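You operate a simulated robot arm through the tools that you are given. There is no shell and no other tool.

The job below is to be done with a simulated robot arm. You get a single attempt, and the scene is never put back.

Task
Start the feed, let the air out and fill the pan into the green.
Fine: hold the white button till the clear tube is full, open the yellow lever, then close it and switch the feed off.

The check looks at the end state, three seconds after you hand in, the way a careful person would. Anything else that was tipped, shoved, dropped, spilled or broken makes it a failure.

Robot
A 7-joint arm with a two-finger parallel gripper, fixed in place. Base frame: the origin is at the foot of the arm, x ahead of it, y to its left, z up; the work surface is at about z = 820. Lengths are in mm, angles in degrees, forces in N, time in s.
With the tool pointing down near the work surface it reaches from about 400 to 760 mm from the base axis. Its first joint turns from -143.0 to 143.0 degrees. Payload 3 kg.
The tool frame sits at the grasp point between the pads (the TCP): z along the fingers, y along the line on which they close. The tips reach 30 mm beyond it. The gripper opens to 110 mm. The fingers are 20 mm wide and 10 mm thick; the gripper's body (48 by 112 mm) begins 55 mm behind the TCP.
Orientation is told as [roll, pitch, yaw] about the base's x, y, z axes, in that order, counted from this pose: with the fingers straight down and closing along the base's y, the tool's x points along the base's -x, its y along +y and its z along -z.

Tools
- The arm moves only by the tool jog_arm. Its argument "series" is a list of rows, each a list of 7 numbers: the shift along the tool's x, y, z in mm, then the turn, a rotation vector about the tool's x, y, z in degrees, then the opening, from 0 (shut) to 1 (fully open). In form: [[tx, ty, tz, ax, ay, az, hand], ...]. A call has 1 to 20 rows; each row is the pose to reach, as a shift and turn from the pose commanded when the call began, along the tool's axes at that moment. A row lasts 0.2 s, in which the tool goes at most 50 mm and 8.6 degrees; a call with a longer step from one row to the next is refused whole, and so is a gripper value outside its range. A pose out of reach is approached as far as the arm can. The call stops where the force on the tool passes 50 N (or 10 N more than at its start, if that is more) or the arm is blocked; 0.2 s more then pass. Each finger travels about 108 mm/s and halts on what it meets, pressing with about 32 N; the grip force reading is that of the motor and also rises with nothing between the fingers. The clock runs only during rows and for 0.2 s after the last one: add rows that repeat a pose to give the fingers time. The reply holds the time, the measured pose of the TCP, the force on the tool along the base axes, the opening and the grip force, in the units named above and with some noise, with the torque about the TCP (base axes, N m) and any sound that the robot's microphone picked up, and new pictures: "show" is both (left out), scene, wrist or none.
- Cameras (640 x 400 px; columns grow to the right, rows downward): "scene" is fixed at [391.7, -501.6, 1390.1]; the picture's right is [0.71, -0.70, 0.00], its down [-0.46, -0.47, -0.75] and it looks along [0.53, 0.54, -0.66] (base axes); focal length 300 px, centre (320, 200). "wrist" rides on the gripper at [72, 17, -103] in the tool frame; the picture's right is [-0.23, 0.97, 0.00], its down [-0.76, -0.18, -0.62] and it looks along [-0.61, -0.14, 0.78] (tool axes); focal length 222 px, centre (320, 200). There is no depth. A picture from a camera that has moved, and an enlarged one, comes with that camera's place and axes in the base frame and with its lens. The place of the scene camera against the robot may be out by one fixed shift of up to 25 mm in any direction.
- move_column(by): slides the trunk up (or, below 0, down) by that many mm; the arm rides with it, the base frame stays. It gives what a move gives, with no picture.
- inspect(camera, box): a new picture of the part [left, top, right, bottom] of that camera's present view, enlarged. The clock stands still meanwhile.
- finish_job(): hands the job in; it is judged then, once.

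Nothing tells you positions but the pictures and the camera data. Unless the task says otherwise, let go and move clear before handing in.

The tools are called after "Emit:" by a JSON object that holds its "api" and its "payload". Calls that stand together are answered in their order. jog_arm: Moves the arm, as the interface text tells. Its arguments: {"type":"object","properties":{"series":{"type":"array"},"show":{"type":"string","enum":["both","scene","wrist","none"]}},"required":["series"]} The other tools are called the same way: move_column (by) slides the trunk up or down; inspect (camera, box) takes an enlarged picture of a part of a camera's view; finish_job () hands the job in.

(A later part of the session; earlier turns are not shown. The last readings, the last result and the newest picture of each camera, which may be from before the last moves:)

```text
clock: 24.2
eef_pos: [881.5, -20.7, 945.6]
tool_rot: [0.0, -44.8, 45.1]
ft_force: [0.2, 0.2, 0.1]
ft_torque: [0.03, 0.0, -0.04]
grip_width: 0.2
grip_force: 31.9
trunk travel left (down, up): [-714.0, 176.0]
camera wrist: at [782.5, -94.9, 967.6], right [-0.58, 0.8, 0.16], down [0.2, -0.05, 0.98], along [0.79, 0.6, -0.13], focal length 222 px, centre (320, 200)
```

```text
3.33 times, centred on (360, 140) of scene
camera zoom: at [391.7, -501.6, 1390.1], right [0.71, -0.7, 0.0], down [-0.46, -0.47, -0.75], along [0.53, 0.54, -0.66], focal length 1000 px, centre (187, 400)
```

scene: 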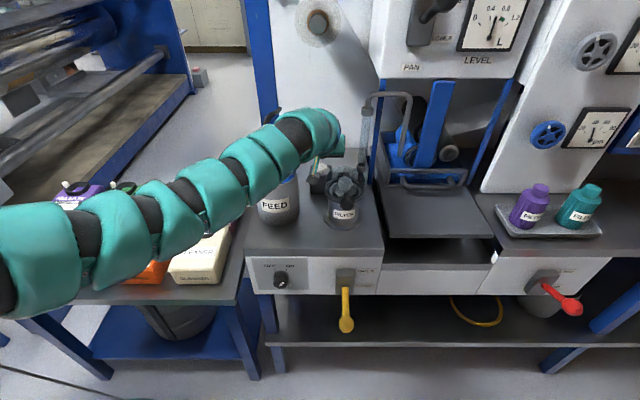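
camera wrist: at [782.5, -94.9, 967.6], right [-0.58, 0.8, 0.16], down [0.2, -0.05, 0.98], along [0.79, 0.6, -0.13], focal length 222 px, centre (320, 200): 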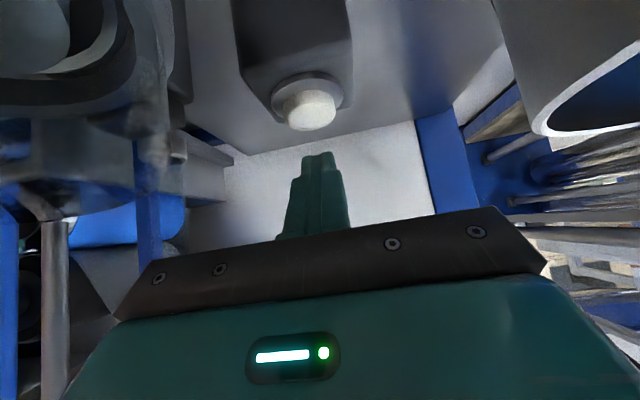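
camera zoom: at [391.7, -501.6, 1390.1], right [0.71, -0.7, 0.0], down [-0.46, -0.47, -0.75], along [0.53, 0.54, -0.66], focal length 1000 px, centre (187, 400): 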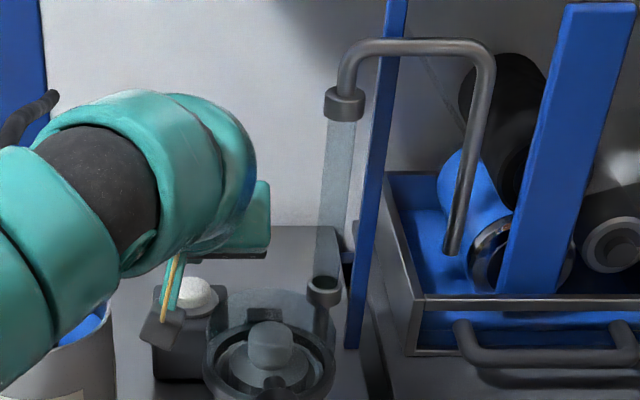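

Before pressing, I want to check whether the forearm is touching the hose, since the hose end looks slightly shifted in this view.

Emit:
{"api": "inspect", "payload": {"camera": "scene", "box": [240, 80, 400, 180]}}

Emit:
{"api": "inspect", "payload": {"camera": "wrist", "box": [440, 0, 640, 220]}}

```text
4.00 times, centred on (320, 130) of scene
camera zoom: at [391.7, -501.6, 1390.1], right [0.71, -0.7, 0.0], down [-0.46, -0.47, -0.75], along [0.53, 0.54, -0.66], focal length 1200 px, centre (320, 480)
```

zoom: 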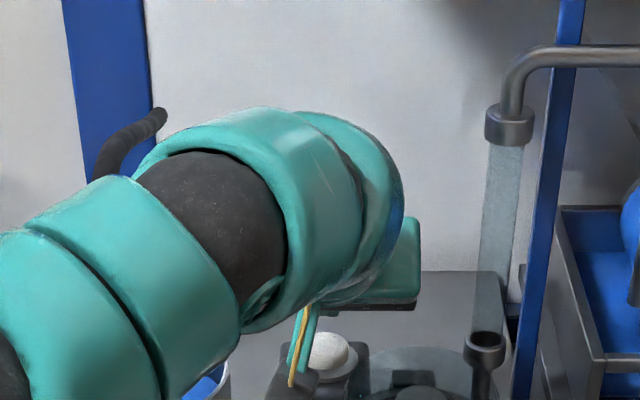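

```text
1.82 times, centred on (540, 110) of wrist
camera zoom: at [782.5, -94.9, 967.6], right [-0.58, 0.8, 0.16], down [0.2, -0.05, 0.98], along [0.79, 0.6, -0.13], focal length 404 px, centre (-80, 364)
```

zoom: 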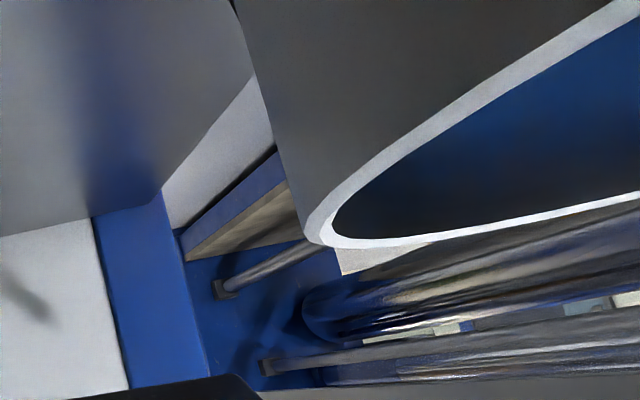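

The hose is unmoved and the fingertip corner is centred about 23 mm above the button. I'll press straight down slowly and watch the force and the clear tube.

Emit:
{"api": "jog_arm", "payload": {"series": [[5.7, 0, 5.7, 0, 0, 0, 0], [11.3, 0, 11.3, 0, 0, 0, 0], [14.2, 0, 14.2, 0, 0, 0, 0], [16.3, 0, 16.3, 0, 0, 0, 0], [18.4, 0, 18.4, 0, 0, 0, 0]]}}

Emit:
{"api": "inspect", "payload": {"camera": "scene", "box": [280, 80, 440, 180]}}

Emit:
{"api": "inspect", "payload": {"camera": "wrist", "box": [220, 60, 420, 220]}}

```text
clock: 25.4
eef_pos: [881.6, -19.7, 922.8]
tool_rot: [-0.1, -45.0, 45.2]
ft_force: [3.0, 0.0, 8.6]
ft_torque: [-0.52, 0.15, 0.31]
grip_width: 0.0
grip_force: 31.7
trunk travel left (down, up): [-714.0, 176.0]
heard: click
camera wrist: at [782.0, -95.4, 943.4], right [-0.58, 0.8, 0.16], down [0.19, -0.06, 0.98], along [0.79, 0.6, -0.12], focal length 222 px, centre (320, 200)
```

scene: 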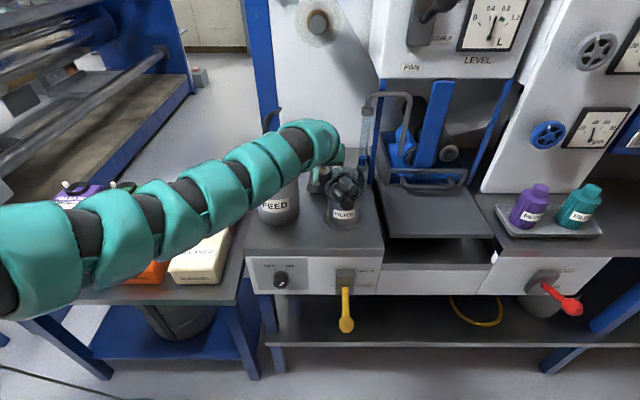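
wrist: 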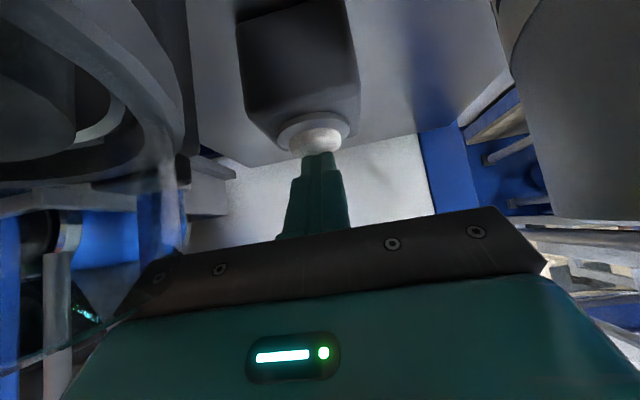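

```text
4.00 times, centred on (360, 130) of scene
camera zoom: at [391.7, -501.6, 1390.1], right [0.71, -0.7, 0.0], down [-0.46, -0.47, -0.75], along [0.53, 0.54, -0.66], focal length 1200 px, centre (160, 480)
```

zoom: 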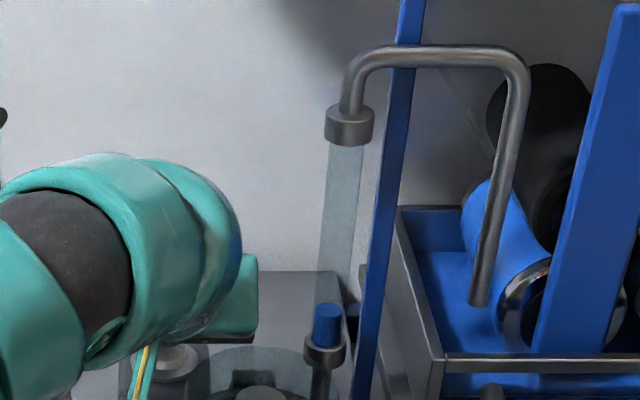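

```text
2.50 times, centred on (320, 140) of wrist
camera zoom: at [782.0, -95.4, 943.4], right [-0.58, 0.8, 0.16], down [0.19, -0.06, 0.98], along [0.79, 0.6, -0.12], focal length 555 px, centre (320, 350)
```

zoom: 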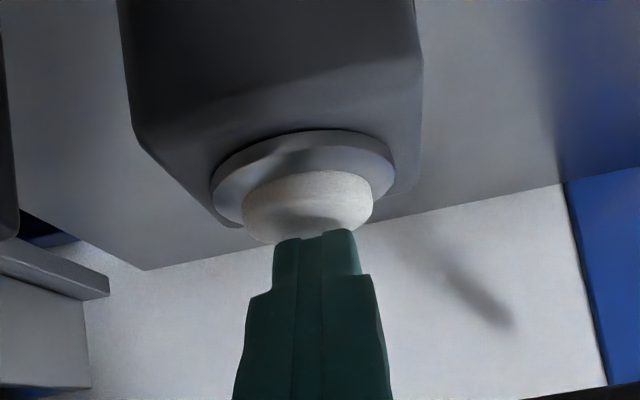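

Click heard; blue fluid has started up the clear tube. I'll hold and watch in short steps.

Emit:
{"api": "jog_arm", "payload": {"series": [[0.7, 0, 0.7, 0, 0, 0, 0], [0.7, 0, 0.7, 0, 0, 0, 0], [0.7, 0, 0.7, 0, 0, 0, 0]], "show": "none"}}

Emit:
{"api": "inspect", "payload": {"camera": "scene", "box": [280, 80, 440, 180]}}

```text
clock: 26.2
eef_pos: [880.4, -18.8, 921.0]
tool_rot: [-0.2, -45.0, 45.2]
ft_force: [11.2, 2.7, 20.7]
ft_torque: [-1.47, 0.45, 0.76]
grip_width: 0.0
grip_force: 32.0
trunk travel left (down, up): [-714.0, 176.0]
```

```text
4.00 times, centred on (360, 130) of scene
camera zoom: at [391.7, -501.6, 1390.1], right [0.71, -0.7, 0.0], down [-0.46, -0.47, -0.75], along [0.53, 0.54, -0.66], focal length 1200 px, centre (160, 480)
```

zoom: 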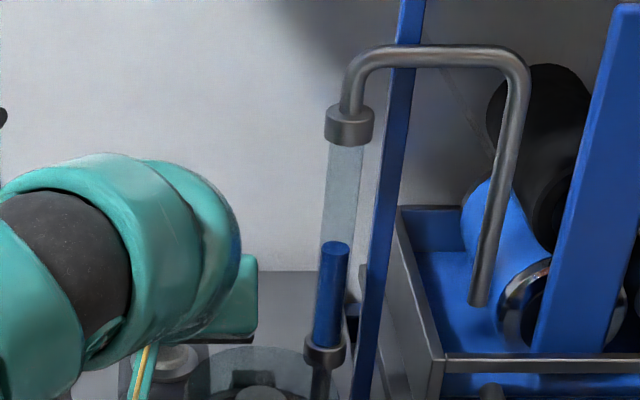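

The tube is about halfway and rising at roughly 78 px/s. I'll hold another second.

Emit:
{"api": "jog_arm", "payload": {"series": [[0, 0, 0, 0, 0, 0, 0], [0, 0, 0, 0, 0, 0, 0], [0, 0, 0, 0, 0, 0, 0], [0, 0, 0, 0, 0, 0, 0]], "show": "none"}}

Emit:
{"api": "inspect", "payload": {"camera": "scene", "box": [280, 80, 440, 180]}}

```text
clock: 27.2
eef_pos: [881.0, -19.2, 920.8]
tool_rot: [-0.2, -44.9, 45.2]
ft_force: [17.6, 3.3, 28.1]
ft_torque: [-2.15, 0.76, 1.33]
grip_width: 0.0
grip_force: 32.4
trunk travel left (down, up): [-714.0, 176.0]
```

```text
4.00 times, centred on (360, 130) of scene
camera zoom: at [391.7, -501.6, 1390.1], right [0.71, -0.7, 0.0], down [-0.46, -0.47, -0.75], along [0.53, 0.54, -0.66], focal length 1200 px, centre (160, 480)
```

zoom: 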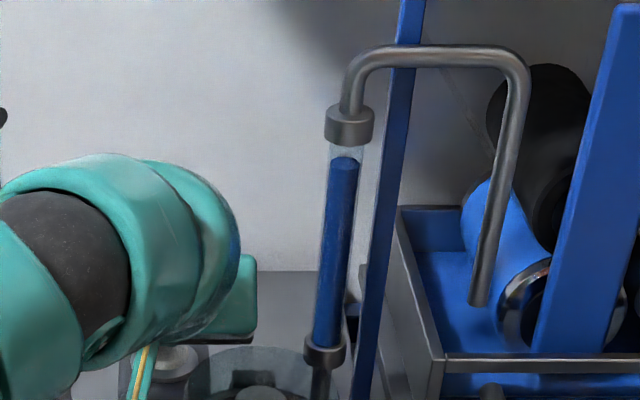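

Nearly full. One more short hold.

Emit:
{"api": "jog_arm", "payload": {"series": [[0, 0, 0, 0, 0, 0, 0]], "show": "none"}}

Emit:
{"api": "inspect", "payload": {"camera": "scene", "box": [280, 80, 440, 180]}}

```text
clock: 27.6
eef_pos: [880.7, -18.4, 921.2]
tool_rot: [-0.2, -44.9, 45.2]
ft_force: [20.3, 3.5, 29.2]
ft_torque: [-2.26, 0.84, 1.49]
grip_width: 0.2
grip_force: 32.1
trunk travel left (down, up): [-714.0, 176.0]
```

```text
4.00 times, centred on (360, 130) of scene
camera zoom: at [391.7, -501.6, 1390.1], right [0.71, -0.7, 0.0], down [-0.46, -0.47, -0.75], along [0.53, 0.54, -0.66], focal length 1200 px, centre (160, 480)
```

zoom: 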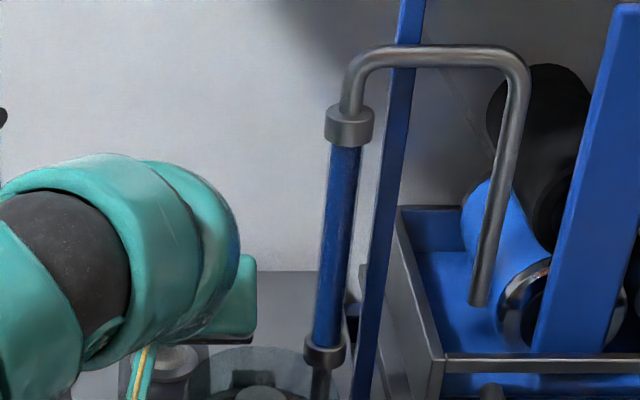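

The tube is full. I'll release by lifting straight up, then retreat out of the gap the way I came.

Emit:
{"api": "jog_arm", "payload": {"series": [[-14, 0, -14, 0, 0, 0, 0], [-28, 0, -28, 0, 0, 0, 0], [-28, 0, -60, 0, 0, 0, 0], [-24, 0, -95, 0, 0, 0, 0], [-18, 0, -130, 0, 0, 0, 0], [-10, 0, -165, 0, 0, 0, 0]]}}

Emit:
{"api": "inspect", "payload": {"camera": "scene", "box": [280, 80, 440, 180]}}

Emit:
{"api": "inspect", "payload": {"camera": "scene", "box": [380, 0, 540, 100]}}

```text
clock: 29.0
eef_pos: [802.6, -97.1, 1043.9]
tool_rot: [0.1, -44.7, 44.9]
ft_force: [0.4, -0.6, 0.2]
ft_torque: [0.0, 0.03, -0.03]
grip_width: 0.1
grip_force: 32.1
trunk travel left (down, up): [-714.0, 176.0]
camera wrist: at [703.3, -173.0, 1065.1], right [-0.58, 0.8, 0.16], down [0.2, -0.05, 0.98], along [0.79, 0.6, -0.13], focal length 222 px, centre (320, 200)
```

scene: 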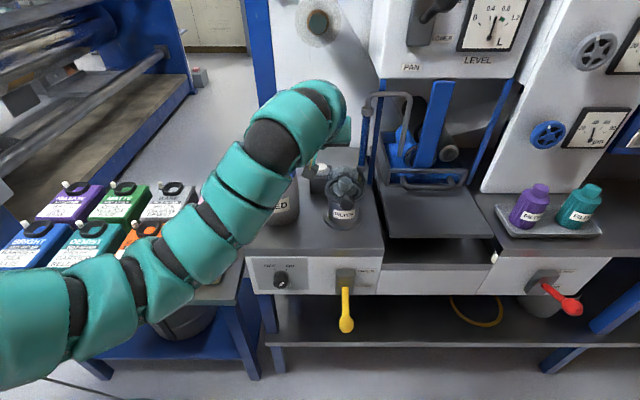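
wrist: 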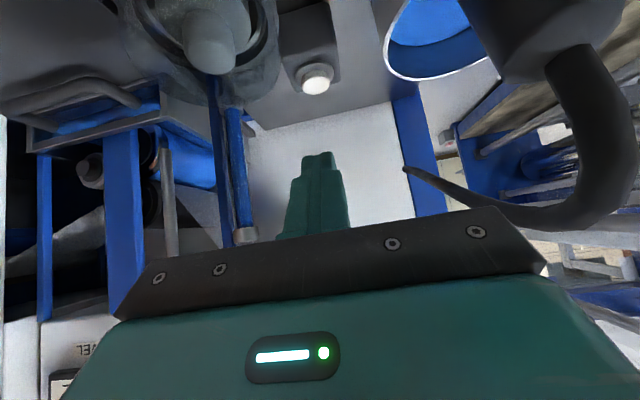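

```text
4.00 times, centred on (360, 130) of scene
camera zoom: at [391.7, -501.6, 1390.1], right [0.71, -0.7, 0.0], down [-0.46, -0.47, -0.75], along [0.53, 0.54, -0.66], focal length 1200 px, centre (160, 480)
```

zoom: 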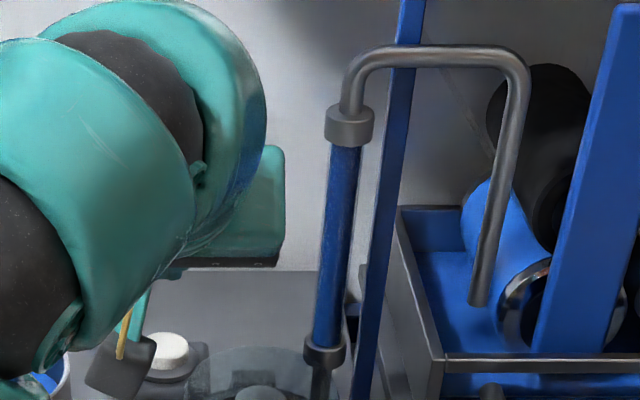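

```text
4.00 times, centred on (460, 50) of scene
camera zoom: at [391.7, -501.6, 1390.1], right [0.71, -0.7, 0.0], down [-0.46, -0.47, -0.75], along [0.53, 0.54, -0.66], focal length 1200 px, centre (-240, 800)
```

zoom: 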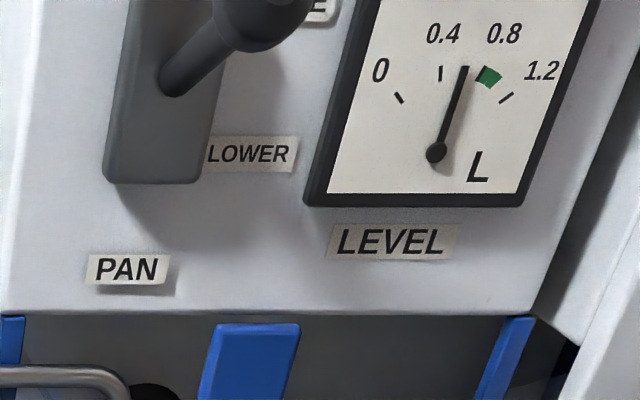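

The tube stays full, the button popped back, and the gauge still reads about 0.6 L (green is roughly 0.82–0.97). I'll retreat in front of the bench, then come to the yellow lever with the open fingers above and below it like a fork, so I can raise and lower it quickly.

Emit:
{"api": "jog_arm", "payload": {"series": [[30, 0, -30, 0, 0, 0, 0], [60, 0, -60, 0, 0, 0, 0], [92, 0, -92, 0, 0, 0, 0], [124, 0, -124, 0, 0, 0, 0], [156, 0, -156, 0, 0, 0, 0], [188, 0, -188, 0, 0, 0, 0]], "show": "none"}}

```text
clock: 30.4
eef_pos: [614.1, -286.5, 1043.4]
tool_rot: [0.1, -44.9, 44.9]
ft_force: [-0.2, -0.8, -0.7]
ft_torque: [-0.01, 0.03, 0.0]
grip_width: 0.1
grip_force: 31.7
trunk travel left (down, up): [-714.0, 176.0]
```

Emit:
{"api": "jog_arm", "payload": {"series": [[33, -6, 22, 0, -4.5, 0, 0], [66, -11, 44, 0, -9, 0, 0], [98, -17, 66, 0, -13.5, 0, 0], [131, -22, 88, 0, -18, 0, 0], [164, -28, 110, 0, -22.5, 0, 0], [197, -33, 132, 0, -27, 0, 0], [230, -39, 154, 0, -31.5, 0, 0], [262, -44, 176, 0, -36, 0, 0], [295, -50, 198, 0, -40.5, 0, 0], [328, -55, 220, 0, -45, 0, 0]]}}

Emit:
{"api": "inspect", "payload": {"camera": "wrist", "box": [220, 40, 420, 220]}}

```text
clock: 32.6
eef_pos: [587.4, -340.8, 728.7]
tool_rot: [1.1, -84.1, 44.0]
ft_force: [0.7, 0.5, 0.1]
ft_torque: [0.0, -0.03, -0.02]
grip_width: 0.1
grip_force: 31.9
out of reach, approached as far as the arm can: row 8, 9, 10
trunk travel left (down, up): [-714.0, 176.0]
camera wrist: at [497.5, -405.2, 666.8], right [-0.67, 0.7, 0.23], down [-0.26, -0.51, 0.82], along [0.69, 0.49, 0.53], focal length 222 px, centre (320, 200)
```

scene: 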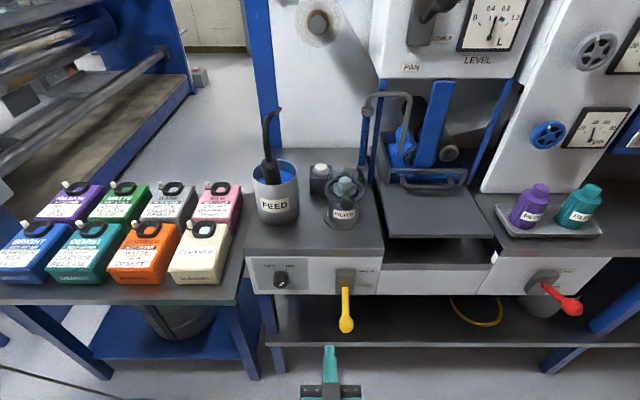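
wrist: 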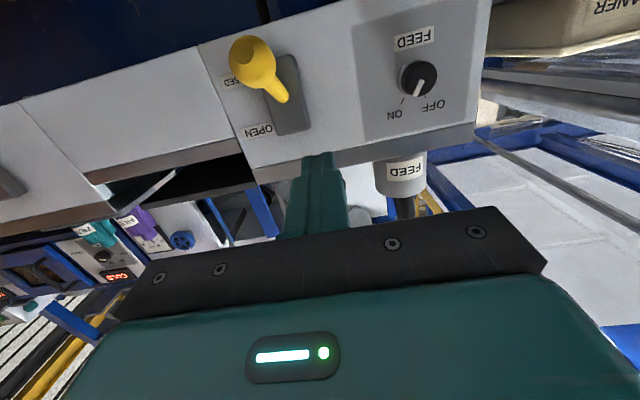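

```text
2.22 times, centred on (320, 130) of wrist
camera zoom: at [497.5, -405.2, 666.8], right [-0.67, 0.7, 0.23], down [-0.26, -0.51, 0.82], along [0.69, 0.49, 0.53], focal length 494 px, centre (320, 356)
```

zoom: 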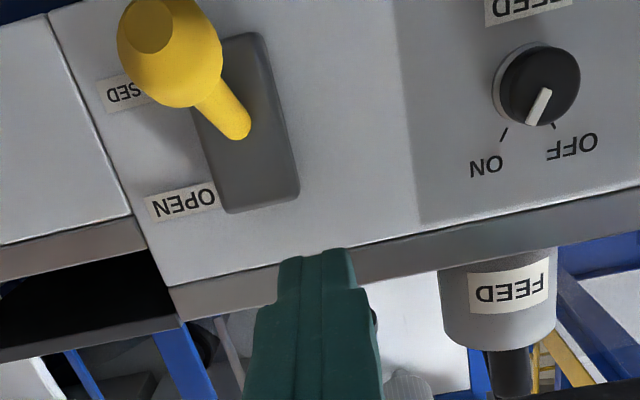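

The arm is at its lower limit here, so I'll lower the trunk 75 mm to bring the tool to lever height, since the tool stays well in front of the lever.

Emit:
{"api": "move_column", "payload": {"by": -75}}

Emit:
{"api": "jog_arm", "payload": {"series": [[0, 0, 0, 0, -3, 4, 0.3], [0, 0, 0, 0, -6, 8, 0.6], [0, 0, 0, 0, -6, 16, 0.8], [0, 0, 0, 0, -6, 24, 0.8]]}}

```text
clock: 33.7
eef_pos: [587.9, -340.4, 655.3]
tool_rot: [0.5, -84.1, 44.6]
ft_force: [0.2, -0.6, 0.2]
ft_torque: [0.03, 0.03, -0.02]
grip_width: 0.1
grip_force: 32.1
trunk travel left (down, up): [-639.0, 251.0]
```

```text
clock: 34.7
eef_pos: [580.9, -331.1, 667.9]
tool_rot: [90.5, -69.9, -46.4]
ft_force: [0.3, -0.4, -0.6]
ft_torque: [0.02, 0.02, -0.02]
grip_width: 87.9
grip_force: 0.1
out of reach, approached as far as the arm can: row 1, 2, 3, 4
trunk travel left (down, up): [-639.0, 251.0]
camera wrist: at [477.1, -372.8, 604.7], right [-0.58, 0.6, 0.55], down [-0.15, -0.74, 0.65], along [0.8, 0.3, 0.52], focal length 222 px, centre (320, 200)
```

scene: 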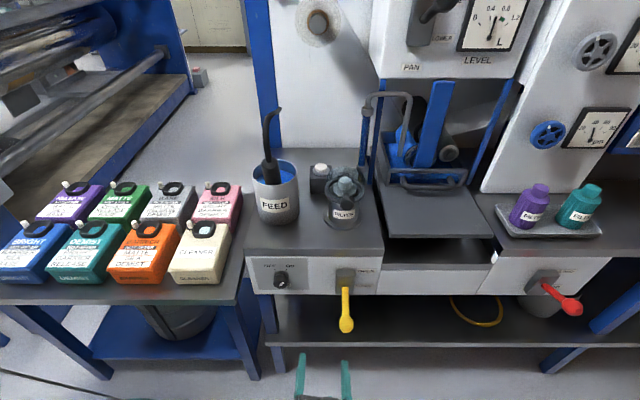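
wrist: 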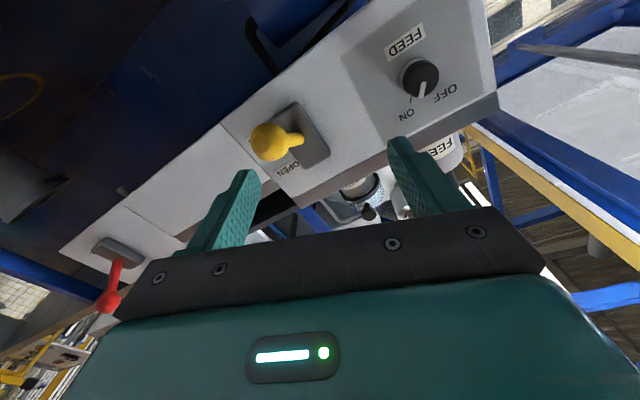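

I'll lower the trunk a bit more to give the arm room to work, then bring the tool back up to the ball's height while twisting so the fingers sit above and below.

Emit:
{"api": "move_column", "payload": {"by": -100}}

Emit:
{"api": "jog_arm", "payload": {"series": [[-20, 0, 0, 0, 0, 8, 0.8], [-40, 0, 0, 0, 0, 16, 0.8], [-60, 0, 0, 0, 0, 24, 0.8], [-75, 0, 0, 0, 0, 32, 0.8], [-75, 0, 0, 0, 0, 40, 0.8], [-75, 0, 0, 0, 0, 48, 0.8], [-75, 0, 0, 0, 0, 56, 0.8], [-75, 0, 0, 0, 0, 64, 0.8], [-75, 0, 0, 0, 0, 70, 0.8]]}}

```text
clock: 36.0
eef_pos: [579.8, -329.4, 566.4]
tool_rot: [90.3, -70.1, -46.2]
ft_force: [0.2, -0.1, 0.4]
ft_torque: [-0.03, 0.02, -0.02]
grip_width: 87.8
grip_force: 0.2
trunk travel left (down, up): [-539.0, 351.0]
```

```text
clock: 38.0
eef_pos: [598.0, -349.2, 637.4]
tool_rot: [90.1, 0.1, -46.0]
ft_force: [0.0, -0.6, 0.0]
ft_torque: [0.01, 0.0, 0.0]
grip_width: 87.9
grip_force: 0.0
trunk travel left (down, up): [-539.0, 351.0]
camera wrist: at [473.2, -368.4, 654.0], right [0.16, -0.17, 0.97], down [0.08, -0.98, -0.18], along [0.98, 0.11, -0.14], focal length 222 px, centre (320, 200)
```

scene: 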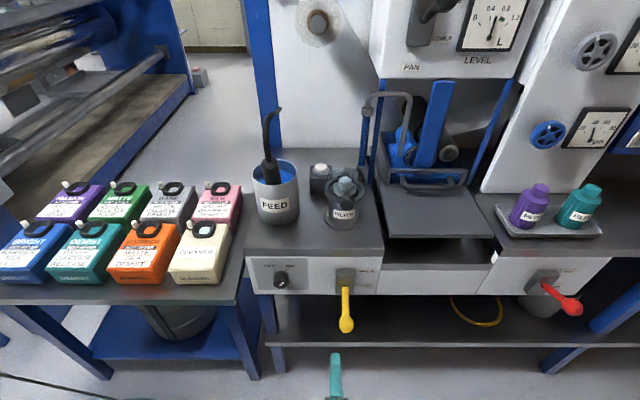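
wrist: 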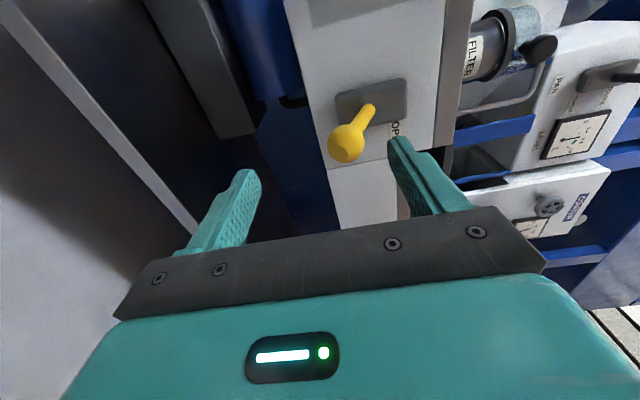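

Now the view is clear: lever ball at about (707,-286,658), root at z≈697. I'll line the fork up with the ball (33 mm to the right, 20 mm up) and slide forward so the ball sits between the fingers, untouched.

Emit:
{"api": "jog_arm", "payload": {"series": [[-17, 10, 0, 0, 0, 0, 0.75], [-34, 20, 0, 0, 0, 0, 0.75], [-34, 20, 25, 0, 0, 0, 0.75], [-34, 20, 45, 0, 0, 0, 0.75]]}}

Emit:
{"api": "inspect", "payload": {"camera": "wrist", "box": [220, 40, 460, 220]}}

```text
clock: 39.0
eef_pos: [654.3, -341.5, 657.4]
tool_rot: [90.1, 0.0, -46.0]
ft_force: [0.4, -0.5, 0.7]
ft_torque: [-0.05, 0.0, 0.0]
grip_width: 82.6
grip_force: 0.0
trunk travel left (down, up): [-539.0, 351.0]
camera wrist: at [529.9, -361.0, 674.4], right [0.16, -0.16, 0.97], down [0.08, -0.98, -0.18], along [0.98, 0.11, -0.14], focal length 222 px, centre (320, 200)
```

scene: 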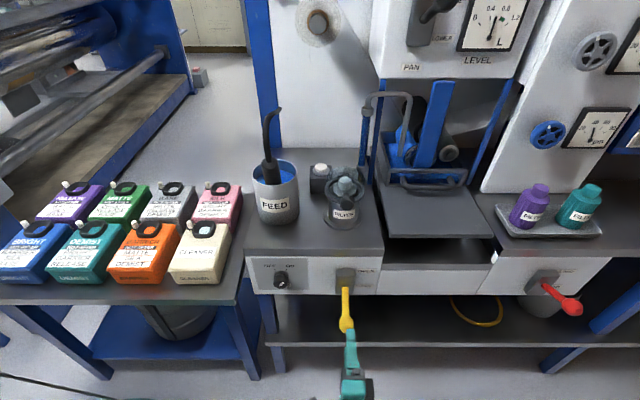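
wrist: 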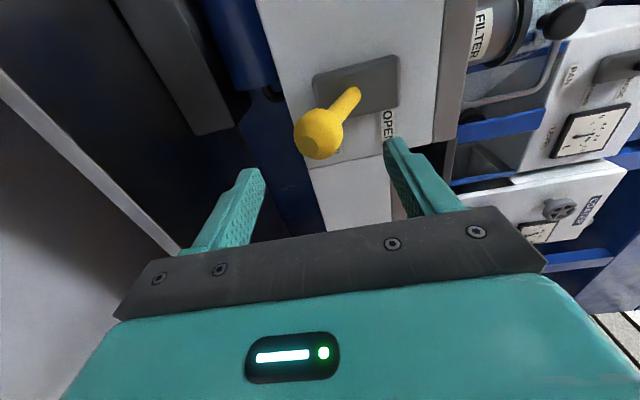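

```text
2.22 times, centred on (340, 130) of wrist
camera zoom: at [529.9, -361.0, 674.4], right [0.16, -0.16, 0.97], down [0.08, -0.98, -0.18], along [0.98, 0.11, -0.14], focal length 494 px, centre (276, 356)
```

zoom: 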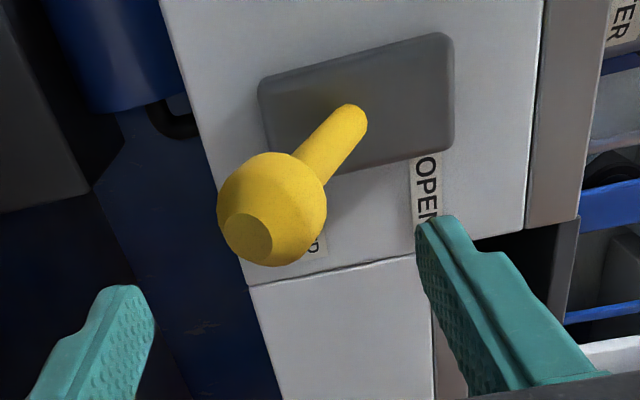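

The ball is dead centre between the fingers, 75 mm ahead. I'll slide forward 68 mm to envelop it and narrow the fork slightly.

Emit:
{"api": "jog_arm", "payload": {"series": [[0, 0, 25, 0, 0, 0, 0.75], [0, 0, 50, 0, 0, 0, 0.7], [0, 0, 68, 0, 0, 0, 0.6], [0, 0, 68, 0, 0, 0, 0.55]]}}

Emit:
{"api": "inspect", "payload": {"camera": "wrist", "box": [220, 40, 460, 220]}}

Emit:
{"api": "inspect", "payload": {"camera": "scene", "box": [380, 0, 540, 100]}}

```text
clock: 40.0
eef_pos: [702.8, -294.7, 656.9]
tool_rot: [90.0, 0.1, -46.0]
ft_force: [0.9, 0.0, 0.0]
ft_torque: [0.03, -0.02, -0.02]
grip_width: 60.3
grip_force: 0.0
trunk travel left (down, up): [-539.0, 351.0]
camera wrist: at [578.3, -313.4, 674.5], right [0.16, -0.16, 0.97], down [0.08, -0.98, -0.18], along [0.98, 0.11, -0.14], focal length 222 px, centre (320, 200)
```

scene: 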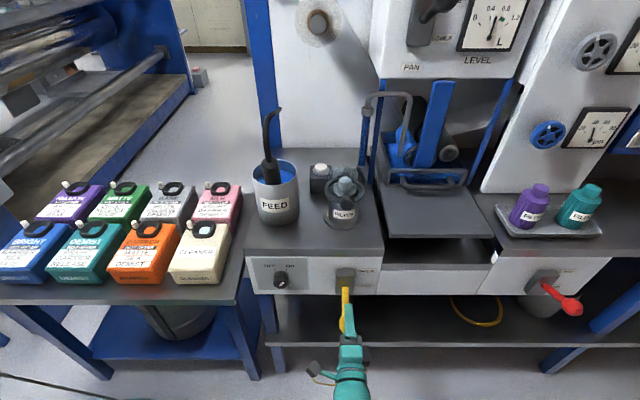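
wrist: 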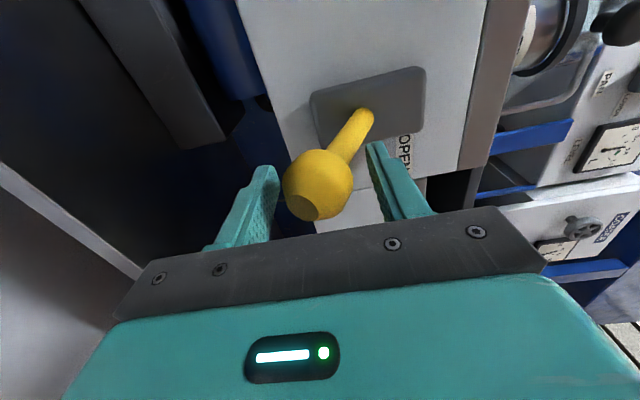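

```text
2.22 times, centred on (340, 130) of wrist
camera zoom: at [578.3, -313.4, 674.5], right [0.16, -0.16, 0.97], down [0.08, -0.98, -0.18], along [0.98, 0.11, -0.14], focal length 494 px, centre (276, 356)
```

zoom: 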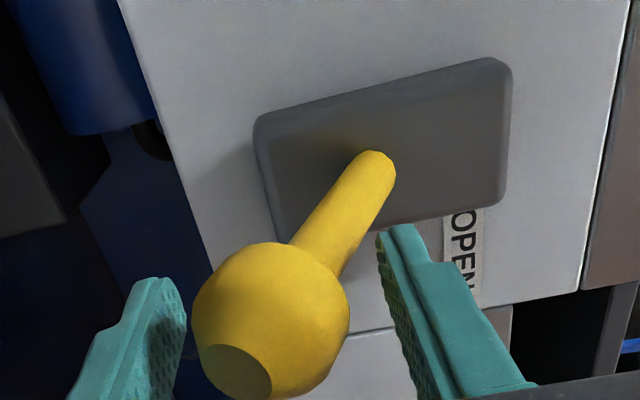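

```text
4.00 times, centred on (460, 50) of scene
camera zoom: at [391.7, -501.6, 1390.1], right [0.71, -0.7, 0.0], down [-0.46, -0.47, -0.75], along [0.53, 0.54, -0.66], focal length 1200 px, centre (-240, 800)
```

zoom: 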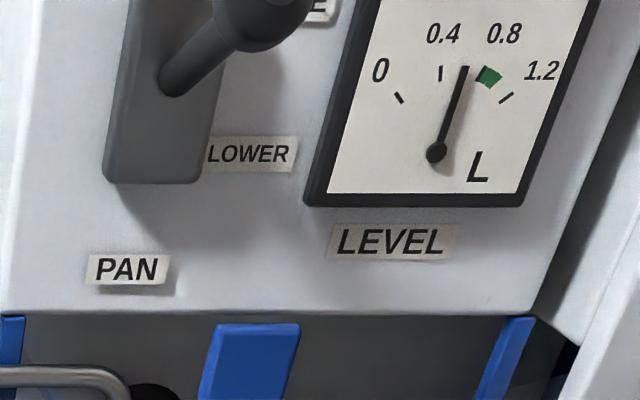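

The fork is around the ball without touching. I'll raise the lever partway and watch for flow.

Emit:
{"api": "jog_arm", "payload": {"series": [[0, 15, 0, 0, 0, 0, 0.55], [0, 30, 0, 0, 0, 0, 0.55], [0, 45, 0, 0, 0, 0, 0.55], [0, 60, 0, 0, 0, 0, 0.55]]}}

Emit:
{"api": "inspect", "payload": {"camera": "scene", "box": [380, 0, 540, 100]}}

Emit:
{"api": "inspect", "payload": {"camera": "scene", "box": [280, 80, 440, 180]}}

```text
clock: 41.0
eef_pos: [703.1, -293.6, 718.5]
tool_rot: [90.2, 0.1, -45.8]
ft_force: [0.0, 0.1, 0.3]
ft_torque: [0.01, 0.05, 0.02]
grip_width: 60.6
grip_force: 0.0
trunk travel left (down, up): [-539.0, 351.0]
camera wrist: at [578.1, -313.0, 734.5], right [0.16, -0.17, 0.97], down [0.08, -0.98, -0.18], along [0.98, 0.11, -0.14], focal length 222 px, centre (320, 200)
```

scene: 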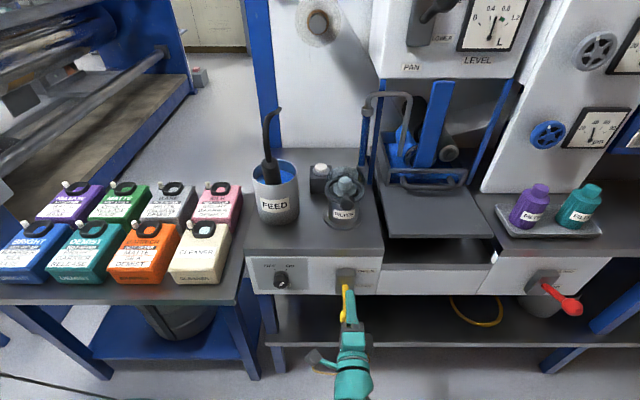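
wrist: 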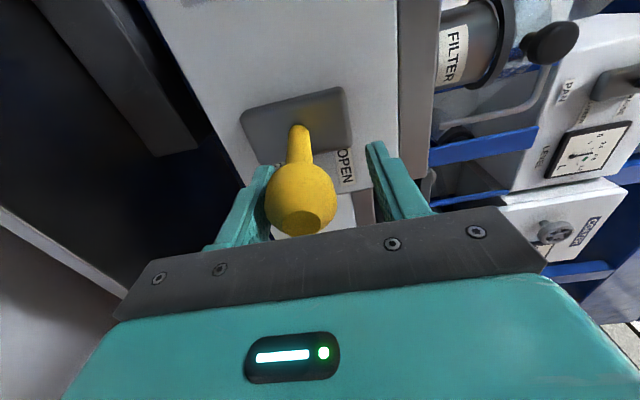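

```text
4.00 times, centred on (460, 50) of scene
camera zoom: at [391.7, -501.6, 1390.1], right [0.71, -0.7, 0.0], down [-0.46, -0.47, -0.75], along [0.53, 0.54, -0.66], focal length 1200 px, centre (-240, 800)
```

zoom: 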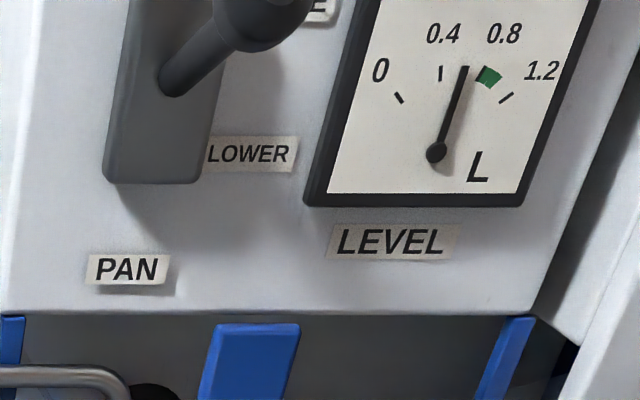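

```text
4.00 times, centred on (360, 130) of scene
camera zoom: at [391.7, -501.6, 1390.1], right [0.71, -0.7, 0.0], down [-0.46, -0.47, -0.75], along [0.53, 0.54, -0.66], focal length 1200 px, centre (160, 480)
```

zoom: 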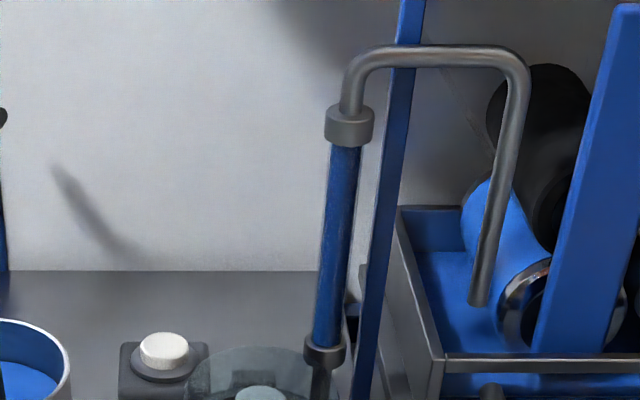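

The lever is about level now, and no flow yet. I'll continue raising it in small steps.

Emit:
{"api": "jog_arm", "payload": {"series": [[0, 10, 0, 0, 0, 0, 0.55], [0, 20, 0, 0, 0, 0, 0.55]]}}

Emit:
{"api": "inspect", "payload": {"camera": "scene", "box": [380, 0, 540, 100]}}

Emit:
{"api": "inspect", "payload": {"camera": "scene", "box": [360, 80, 480, 180]}}

```text
clock: 41.6
eef_pos: [701.8, -295.1, 736.9]
tool_rot: [90.1, 0.1, -46.0]
ft_force: [-0.1, -0.4, -0.5]
ft_torque: [0.01, 0.0, 0.0]
grip_width: 60.5
grip_force: 0.1
trunk travel left (down, up): [-539.0, 351.0]
camera wrist: at [578.1, -314.3, 754.2], right [0.16, -0.16, 0.97], down [0.08, -0.98, -0.18], along [0.98, 0.11, -0.14], focal length 222 px, centre (320, 200)
```

scene: 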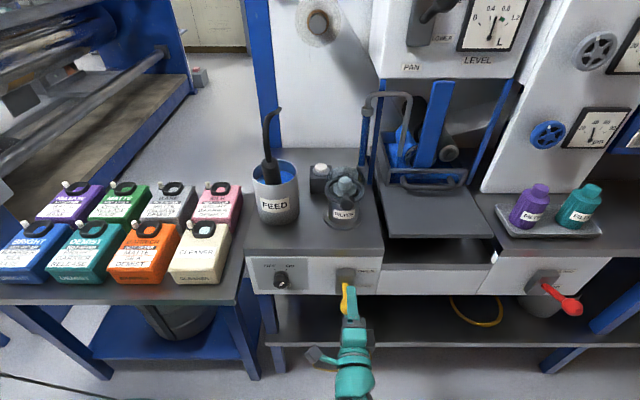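
wrist: 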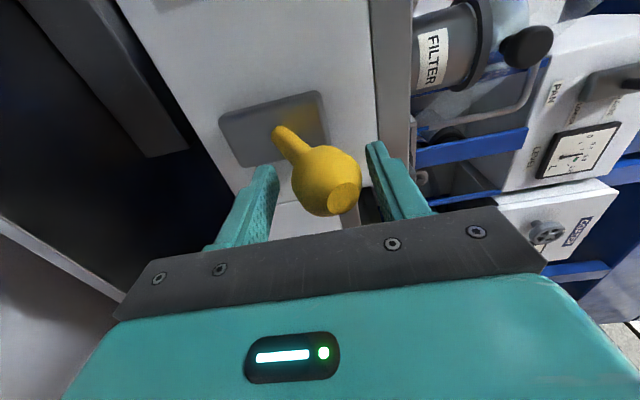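

```text
4.00 times, centred on (460, 50) of scene
camera zoom: at [391.7, -501.6, 1390.1], right [0.71, -0.7, 0.0], down [-0.46, -0.47, -0.75], along [0.53, 0.54, -0.66], focal length 1200 px, centre (-240, 800)
```

zoom: 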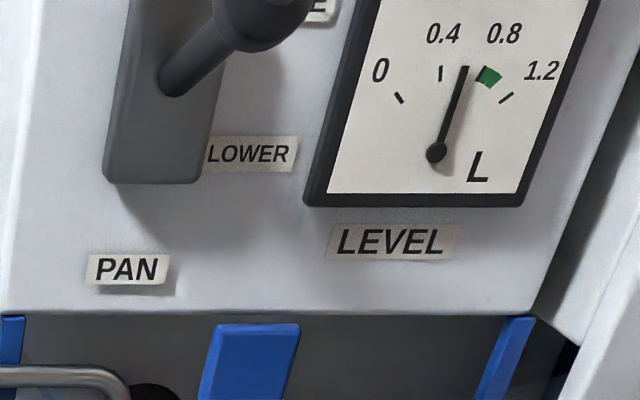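

```text
4.00 times, centred on (420, 130) of scene
camera zoom: at [391.7, -501.6, 1390.1], right [0.71, -0.7, 0.0], down [-0.46, -0.47, -0.75], along [0.53, 0.54, -0.66], focal length 1200 px, centre (-80, 480)
```

zoom: 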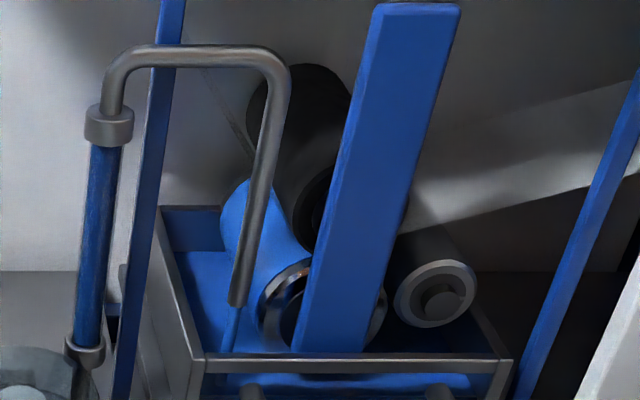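

The lever snapped over to OPEN and fluid is flowing from the spout. I'll hold and watch the gauge in short steps.

Emit:
{"api": "jog_arm", "payload": {"series": [[0, 0, 0, 0, 0, 0, 0.55], [0, 0, 0, 0, 0, 0, 0.55], [0, 0, 0, 0, 0, 0, 0.55], [0, 0, 0, 0, 0, 0, 0.55]], "show": "none"}}

Emit:
{"api": "inspect", "payload": {"camera": "scene", "box": [440, 0, 540, 60]}}

```text
clock: 42.6
eef_pos: [702.9, -294.2, 737.4]
tool_rot: [90.1, 0.0, -46.0]
ft_force: [-0.8, 0.1, -0.7]
ft_torque: [0.01, -0.01, -0.02]
grip_width: 60.6
grip_force: 0.1
trunk travel left (down, up): [-539.0, 351.0]
```

```text
6.40 times, centred on (490, 30) of scene
camera zoom: at [391.7, -501.6, 1390.1], right [0.71, -0.7, 0.0], down [-0.46, -0.47, -0.75], along [0.53, 0.54, -0.66], focal length 1919 px, centre (-768, 1288)
```

zoom: 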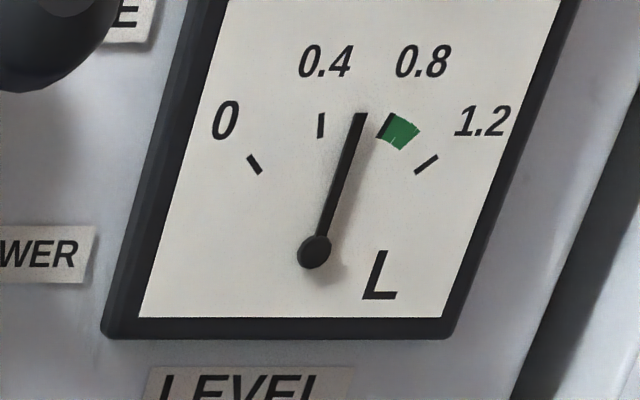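

The needle is moving slowly. I'll hold for 2 s more and re-read it.

Emit:
{"api": "jog_arm", "payload": {"series": [[0, 0, 0, 0, 0, 0, 0.55], [0, 0, 0, 0, 0, 0, 0.55], [0, 0, 0, 0, 0, 0, 0.55], [0, 0, 0, 0, 0, 0, 0.55], [0, 0, 0, 0, 0, 0, 0.55], [0, 0, 0, 0, 0, 0, 0.55], [0, 0, 0, 0, 0, 0, 0.55], [0, 0, 0, 0, 0, 0, 0.55], [0, 0, 0, 0, 0, 0, 0.55]], "show": "none"}}

Emit:
{"api": "inspect", "payload": {"camera": "scene", "box": [440, 0, 540, 60]}}

Emit:
{"api": "inspect", "payload": {"camera": "scene", "box": [360, 80, 480, 180]}}

```text
clock: 44.6
eef_pos: [702.9, -294.8, 737.6]
tool_rot: [90.1, 0.1, -45.8]
ft_force: [-0.1, -0.1, -0.4]
ft_torque: [0.02, 0.03, -0.01]
grip_width: 60.7
grip_force: 0.2
trunk travel left (down, up): [-539.0, 351.0]
```

```text
6.40 times, centred on (490, 30) of scene
camera zoom: at [391.7, -501.6, 1390.1], right [0.71, -0.7, 0.0], down [-0.46, -0.47, -0.75], along [0.53, 0.54, -0.66], focal length 1919 px, centre (-768, 1288)
```

zoom: 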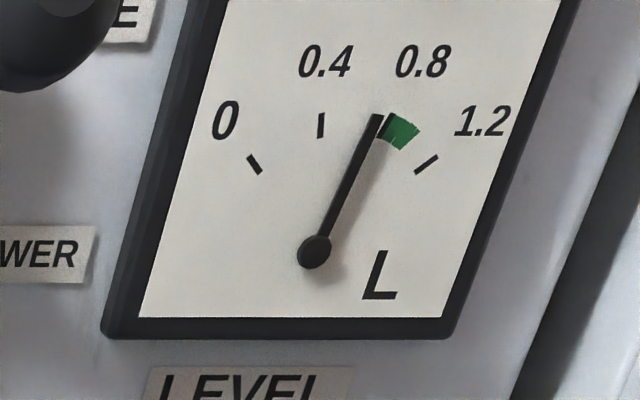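

```text
4.00 times, centred on (420, 130) of scene
camera zoom: at [391.7, -501.6, 1390.1], right [0.71, -0.7, 0.0], down [-0.46, -0.47, -0.75], along [0.53, 0.54, -0.66], focal length 1200 px, centre (-80, 480)
```

zoom: 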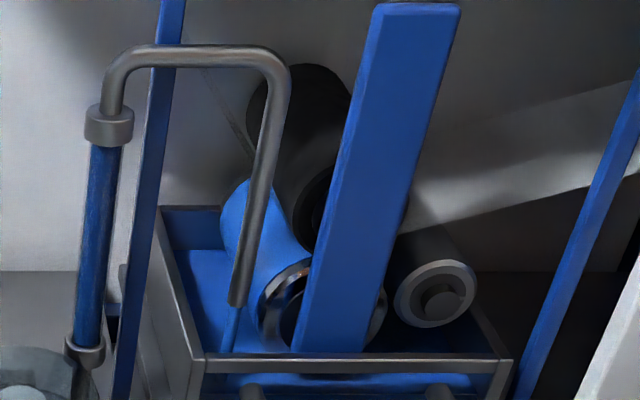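

The needle is around 0.74 with about 0.06 L/s and some lag. One more short hold, then I'll close to land mid-green.

Emit:
{"api": "jog_arm", "payload": {"series": [[0, 0, 0, 0, 0, 0, 0.55], [0, 0, 0, 0, 0, 0, 0.55]], "show": "none"}}

Emit:
{"api": "inspect", "payload": {"camera": "scene", "box": [440, 0, 540, 60]}}

Emit:
{"api": "inspect", "payload": {"camera": "wrist", "box": [220, 40, 460, 220]}}

```text
clock: 45.2
eef_pos: [702.7, -294.5, 737.4]
tool_rot: [90.1, 0.0, -45.9]
ft_force: [0.5, 1.0, -0.4]
ft_torque: [0.0, 0.01, -0.01]
grip_width: 60.6
grip_force: 0.1
trunk travel left (down, up): [-539.0, 351.0]
```

```text
6.40 times, centred on (490, 30) of scene
camera zoom: at [391.7, -501.6, 1390.1], right [0.71, -0.7, 0.0], down [-0.46, -0.47, -0.75], along [0.53, 0.54, -0.66], focal length 1919 px, centre (-768, 1288)
```

zoom: 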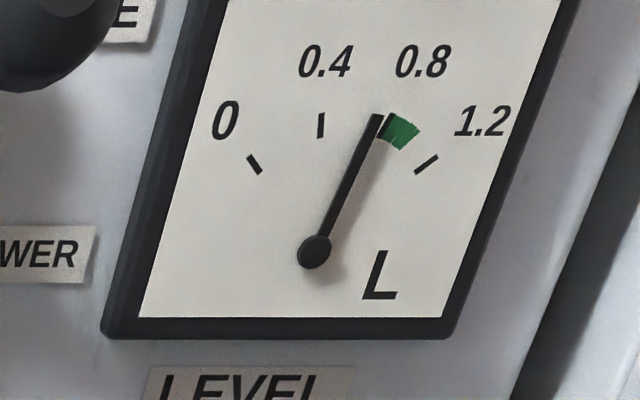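

```text
2.22 times, centred on (340, 130) of wrist
camera zoom: at [578.1, -314.2, 754.2], right [0.16, -0.16, 0.97], down [0.08, -0.98, -0.18], along [0.98, 0.11, -0.14], focal length 494 px, centre (276, 356)
```

zoom: 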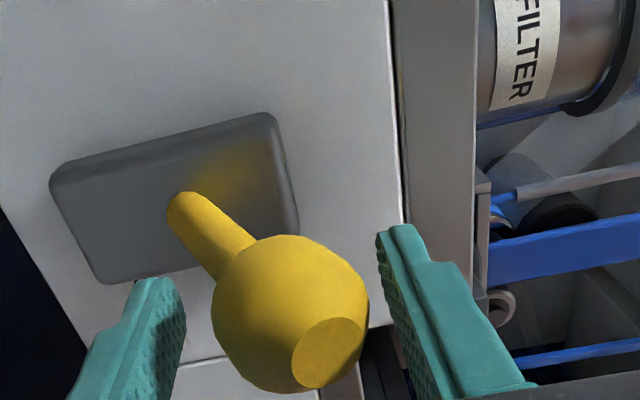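

Emit:
{"api": "inspect", "payload": {"camera": "scene", "box": [380, 110, 480, 180]}}

Emit:
{"api": "inspect", "payload": {"camera": "wrist", "box": [500, 80, 640, 200]}}

```text
5.71 times, centred on (430, 145) of scene
camera zoom: at [391.7, -501.6, 1390.1], right [0.71, -0.7, 0.0], down [-0.46, -0.47, -0.75], along [0.53, 0.54, -0.66], focal length 1714 px, centre (-309, 514)
```

zoom: 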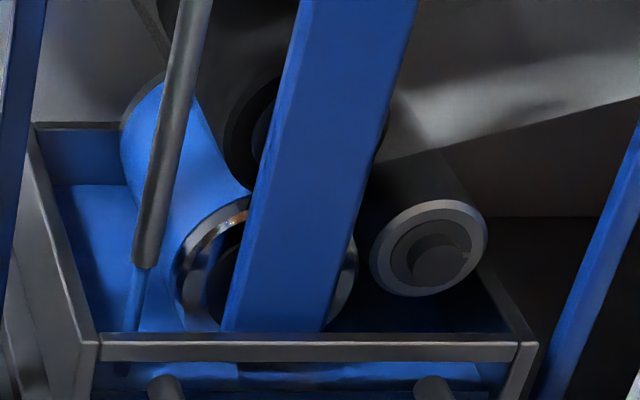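

```text
3.33 times, centred on (570, 140) of wrist
camera zoom: at [578.1, -314.2, 754.2], right [0.16, -0.16, 0.97], down [0.08, -0.98, -0.18], along [0.98, 0.11, -0.14], focal length 740 px, centre (-513, 400)
```

zoom: 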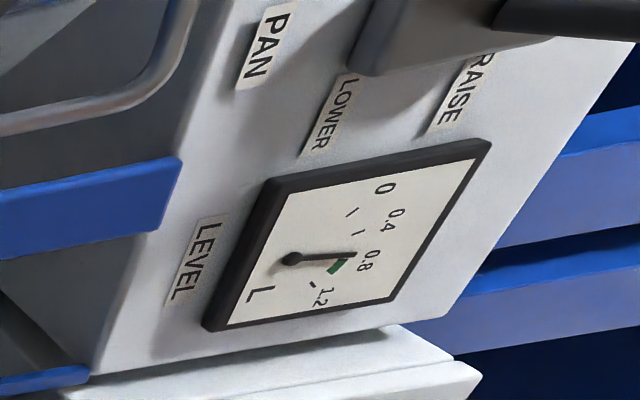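

The stream is still running while the gauge updates in steps, so I'll close now (underfill can be topped up) and let the gauge settle.

Emit:
{"api": "jog_arm", "payload": {"series": [[0, -40, 0, 0, 0, 0, 0.55], [0, -80, 0, 0, 0, 0, 0.55], [0, -86, 0, 0, 0, 0, 0.55]]}}

Emit:
{"api": "inspect", "payload": {"camera": "scene", "box": [440, 0, 540, 60]}}

Emit:
{"api": "inspect", "payload": {"camera": "scene", "box": [380, 110, 480, 180]}}

```text
clock: 46.0
eef_pos: [703.0, -293.4, 652.0]
tool_rot: [90.0, 0.0, -46.0]
ft_force: [-1.3, 0.2, 1.9]
ft_torque: [0.02, -0.07, 0.03]
grip_width: 61.7
grip_force: 0.9
trunk travel left (down, up): [-539.0, 351.0]
camera wrist: at [578.1, -313.4, 668.3], right [0.16, -0.16, 0.97], down [0.08, -0.98, -0.18], along [0.98, 0.11, -0.14], focal length 222 px, centre (320, 200)
```

scene: 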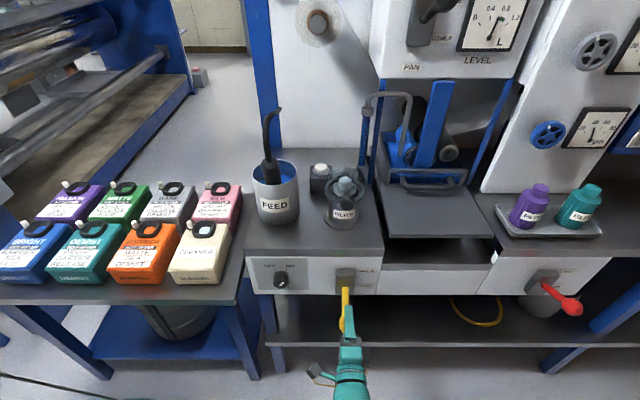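
wrist: 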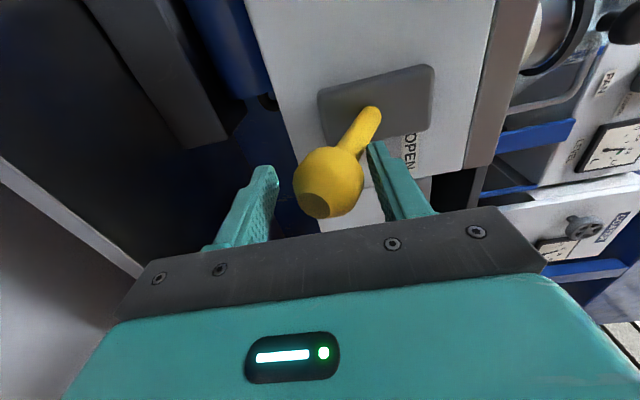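

```text
6.40 times, centred on (490, 30) of scene
camera zoom: at [391.7, -501.6, 1390.1], right [0.71, -0.7, 0.0], down [-0.46, -0.47, -0.75], along [0.53, 0.54, -0.66], focal length 1919 px, centre (-768, 1288)
```

zoom: 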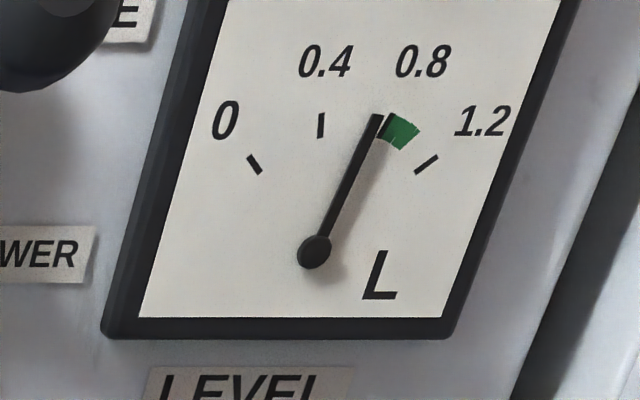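

```text
5.71 times, centred on (430, 145) of scene
camera zoom: at [391.7, -501.6, 1390.1], right [0.71, -0.7, 0.0], down [-0.46, -0.47, -0.75], along [0.53, 0.54, -0.66], focal length 1714 px, centre (-309, 514)
```

zoom: 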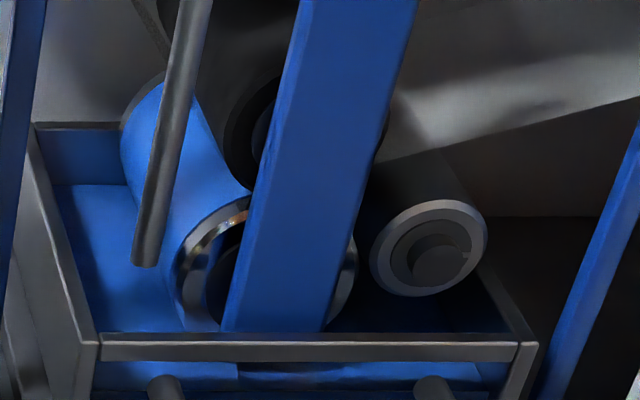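

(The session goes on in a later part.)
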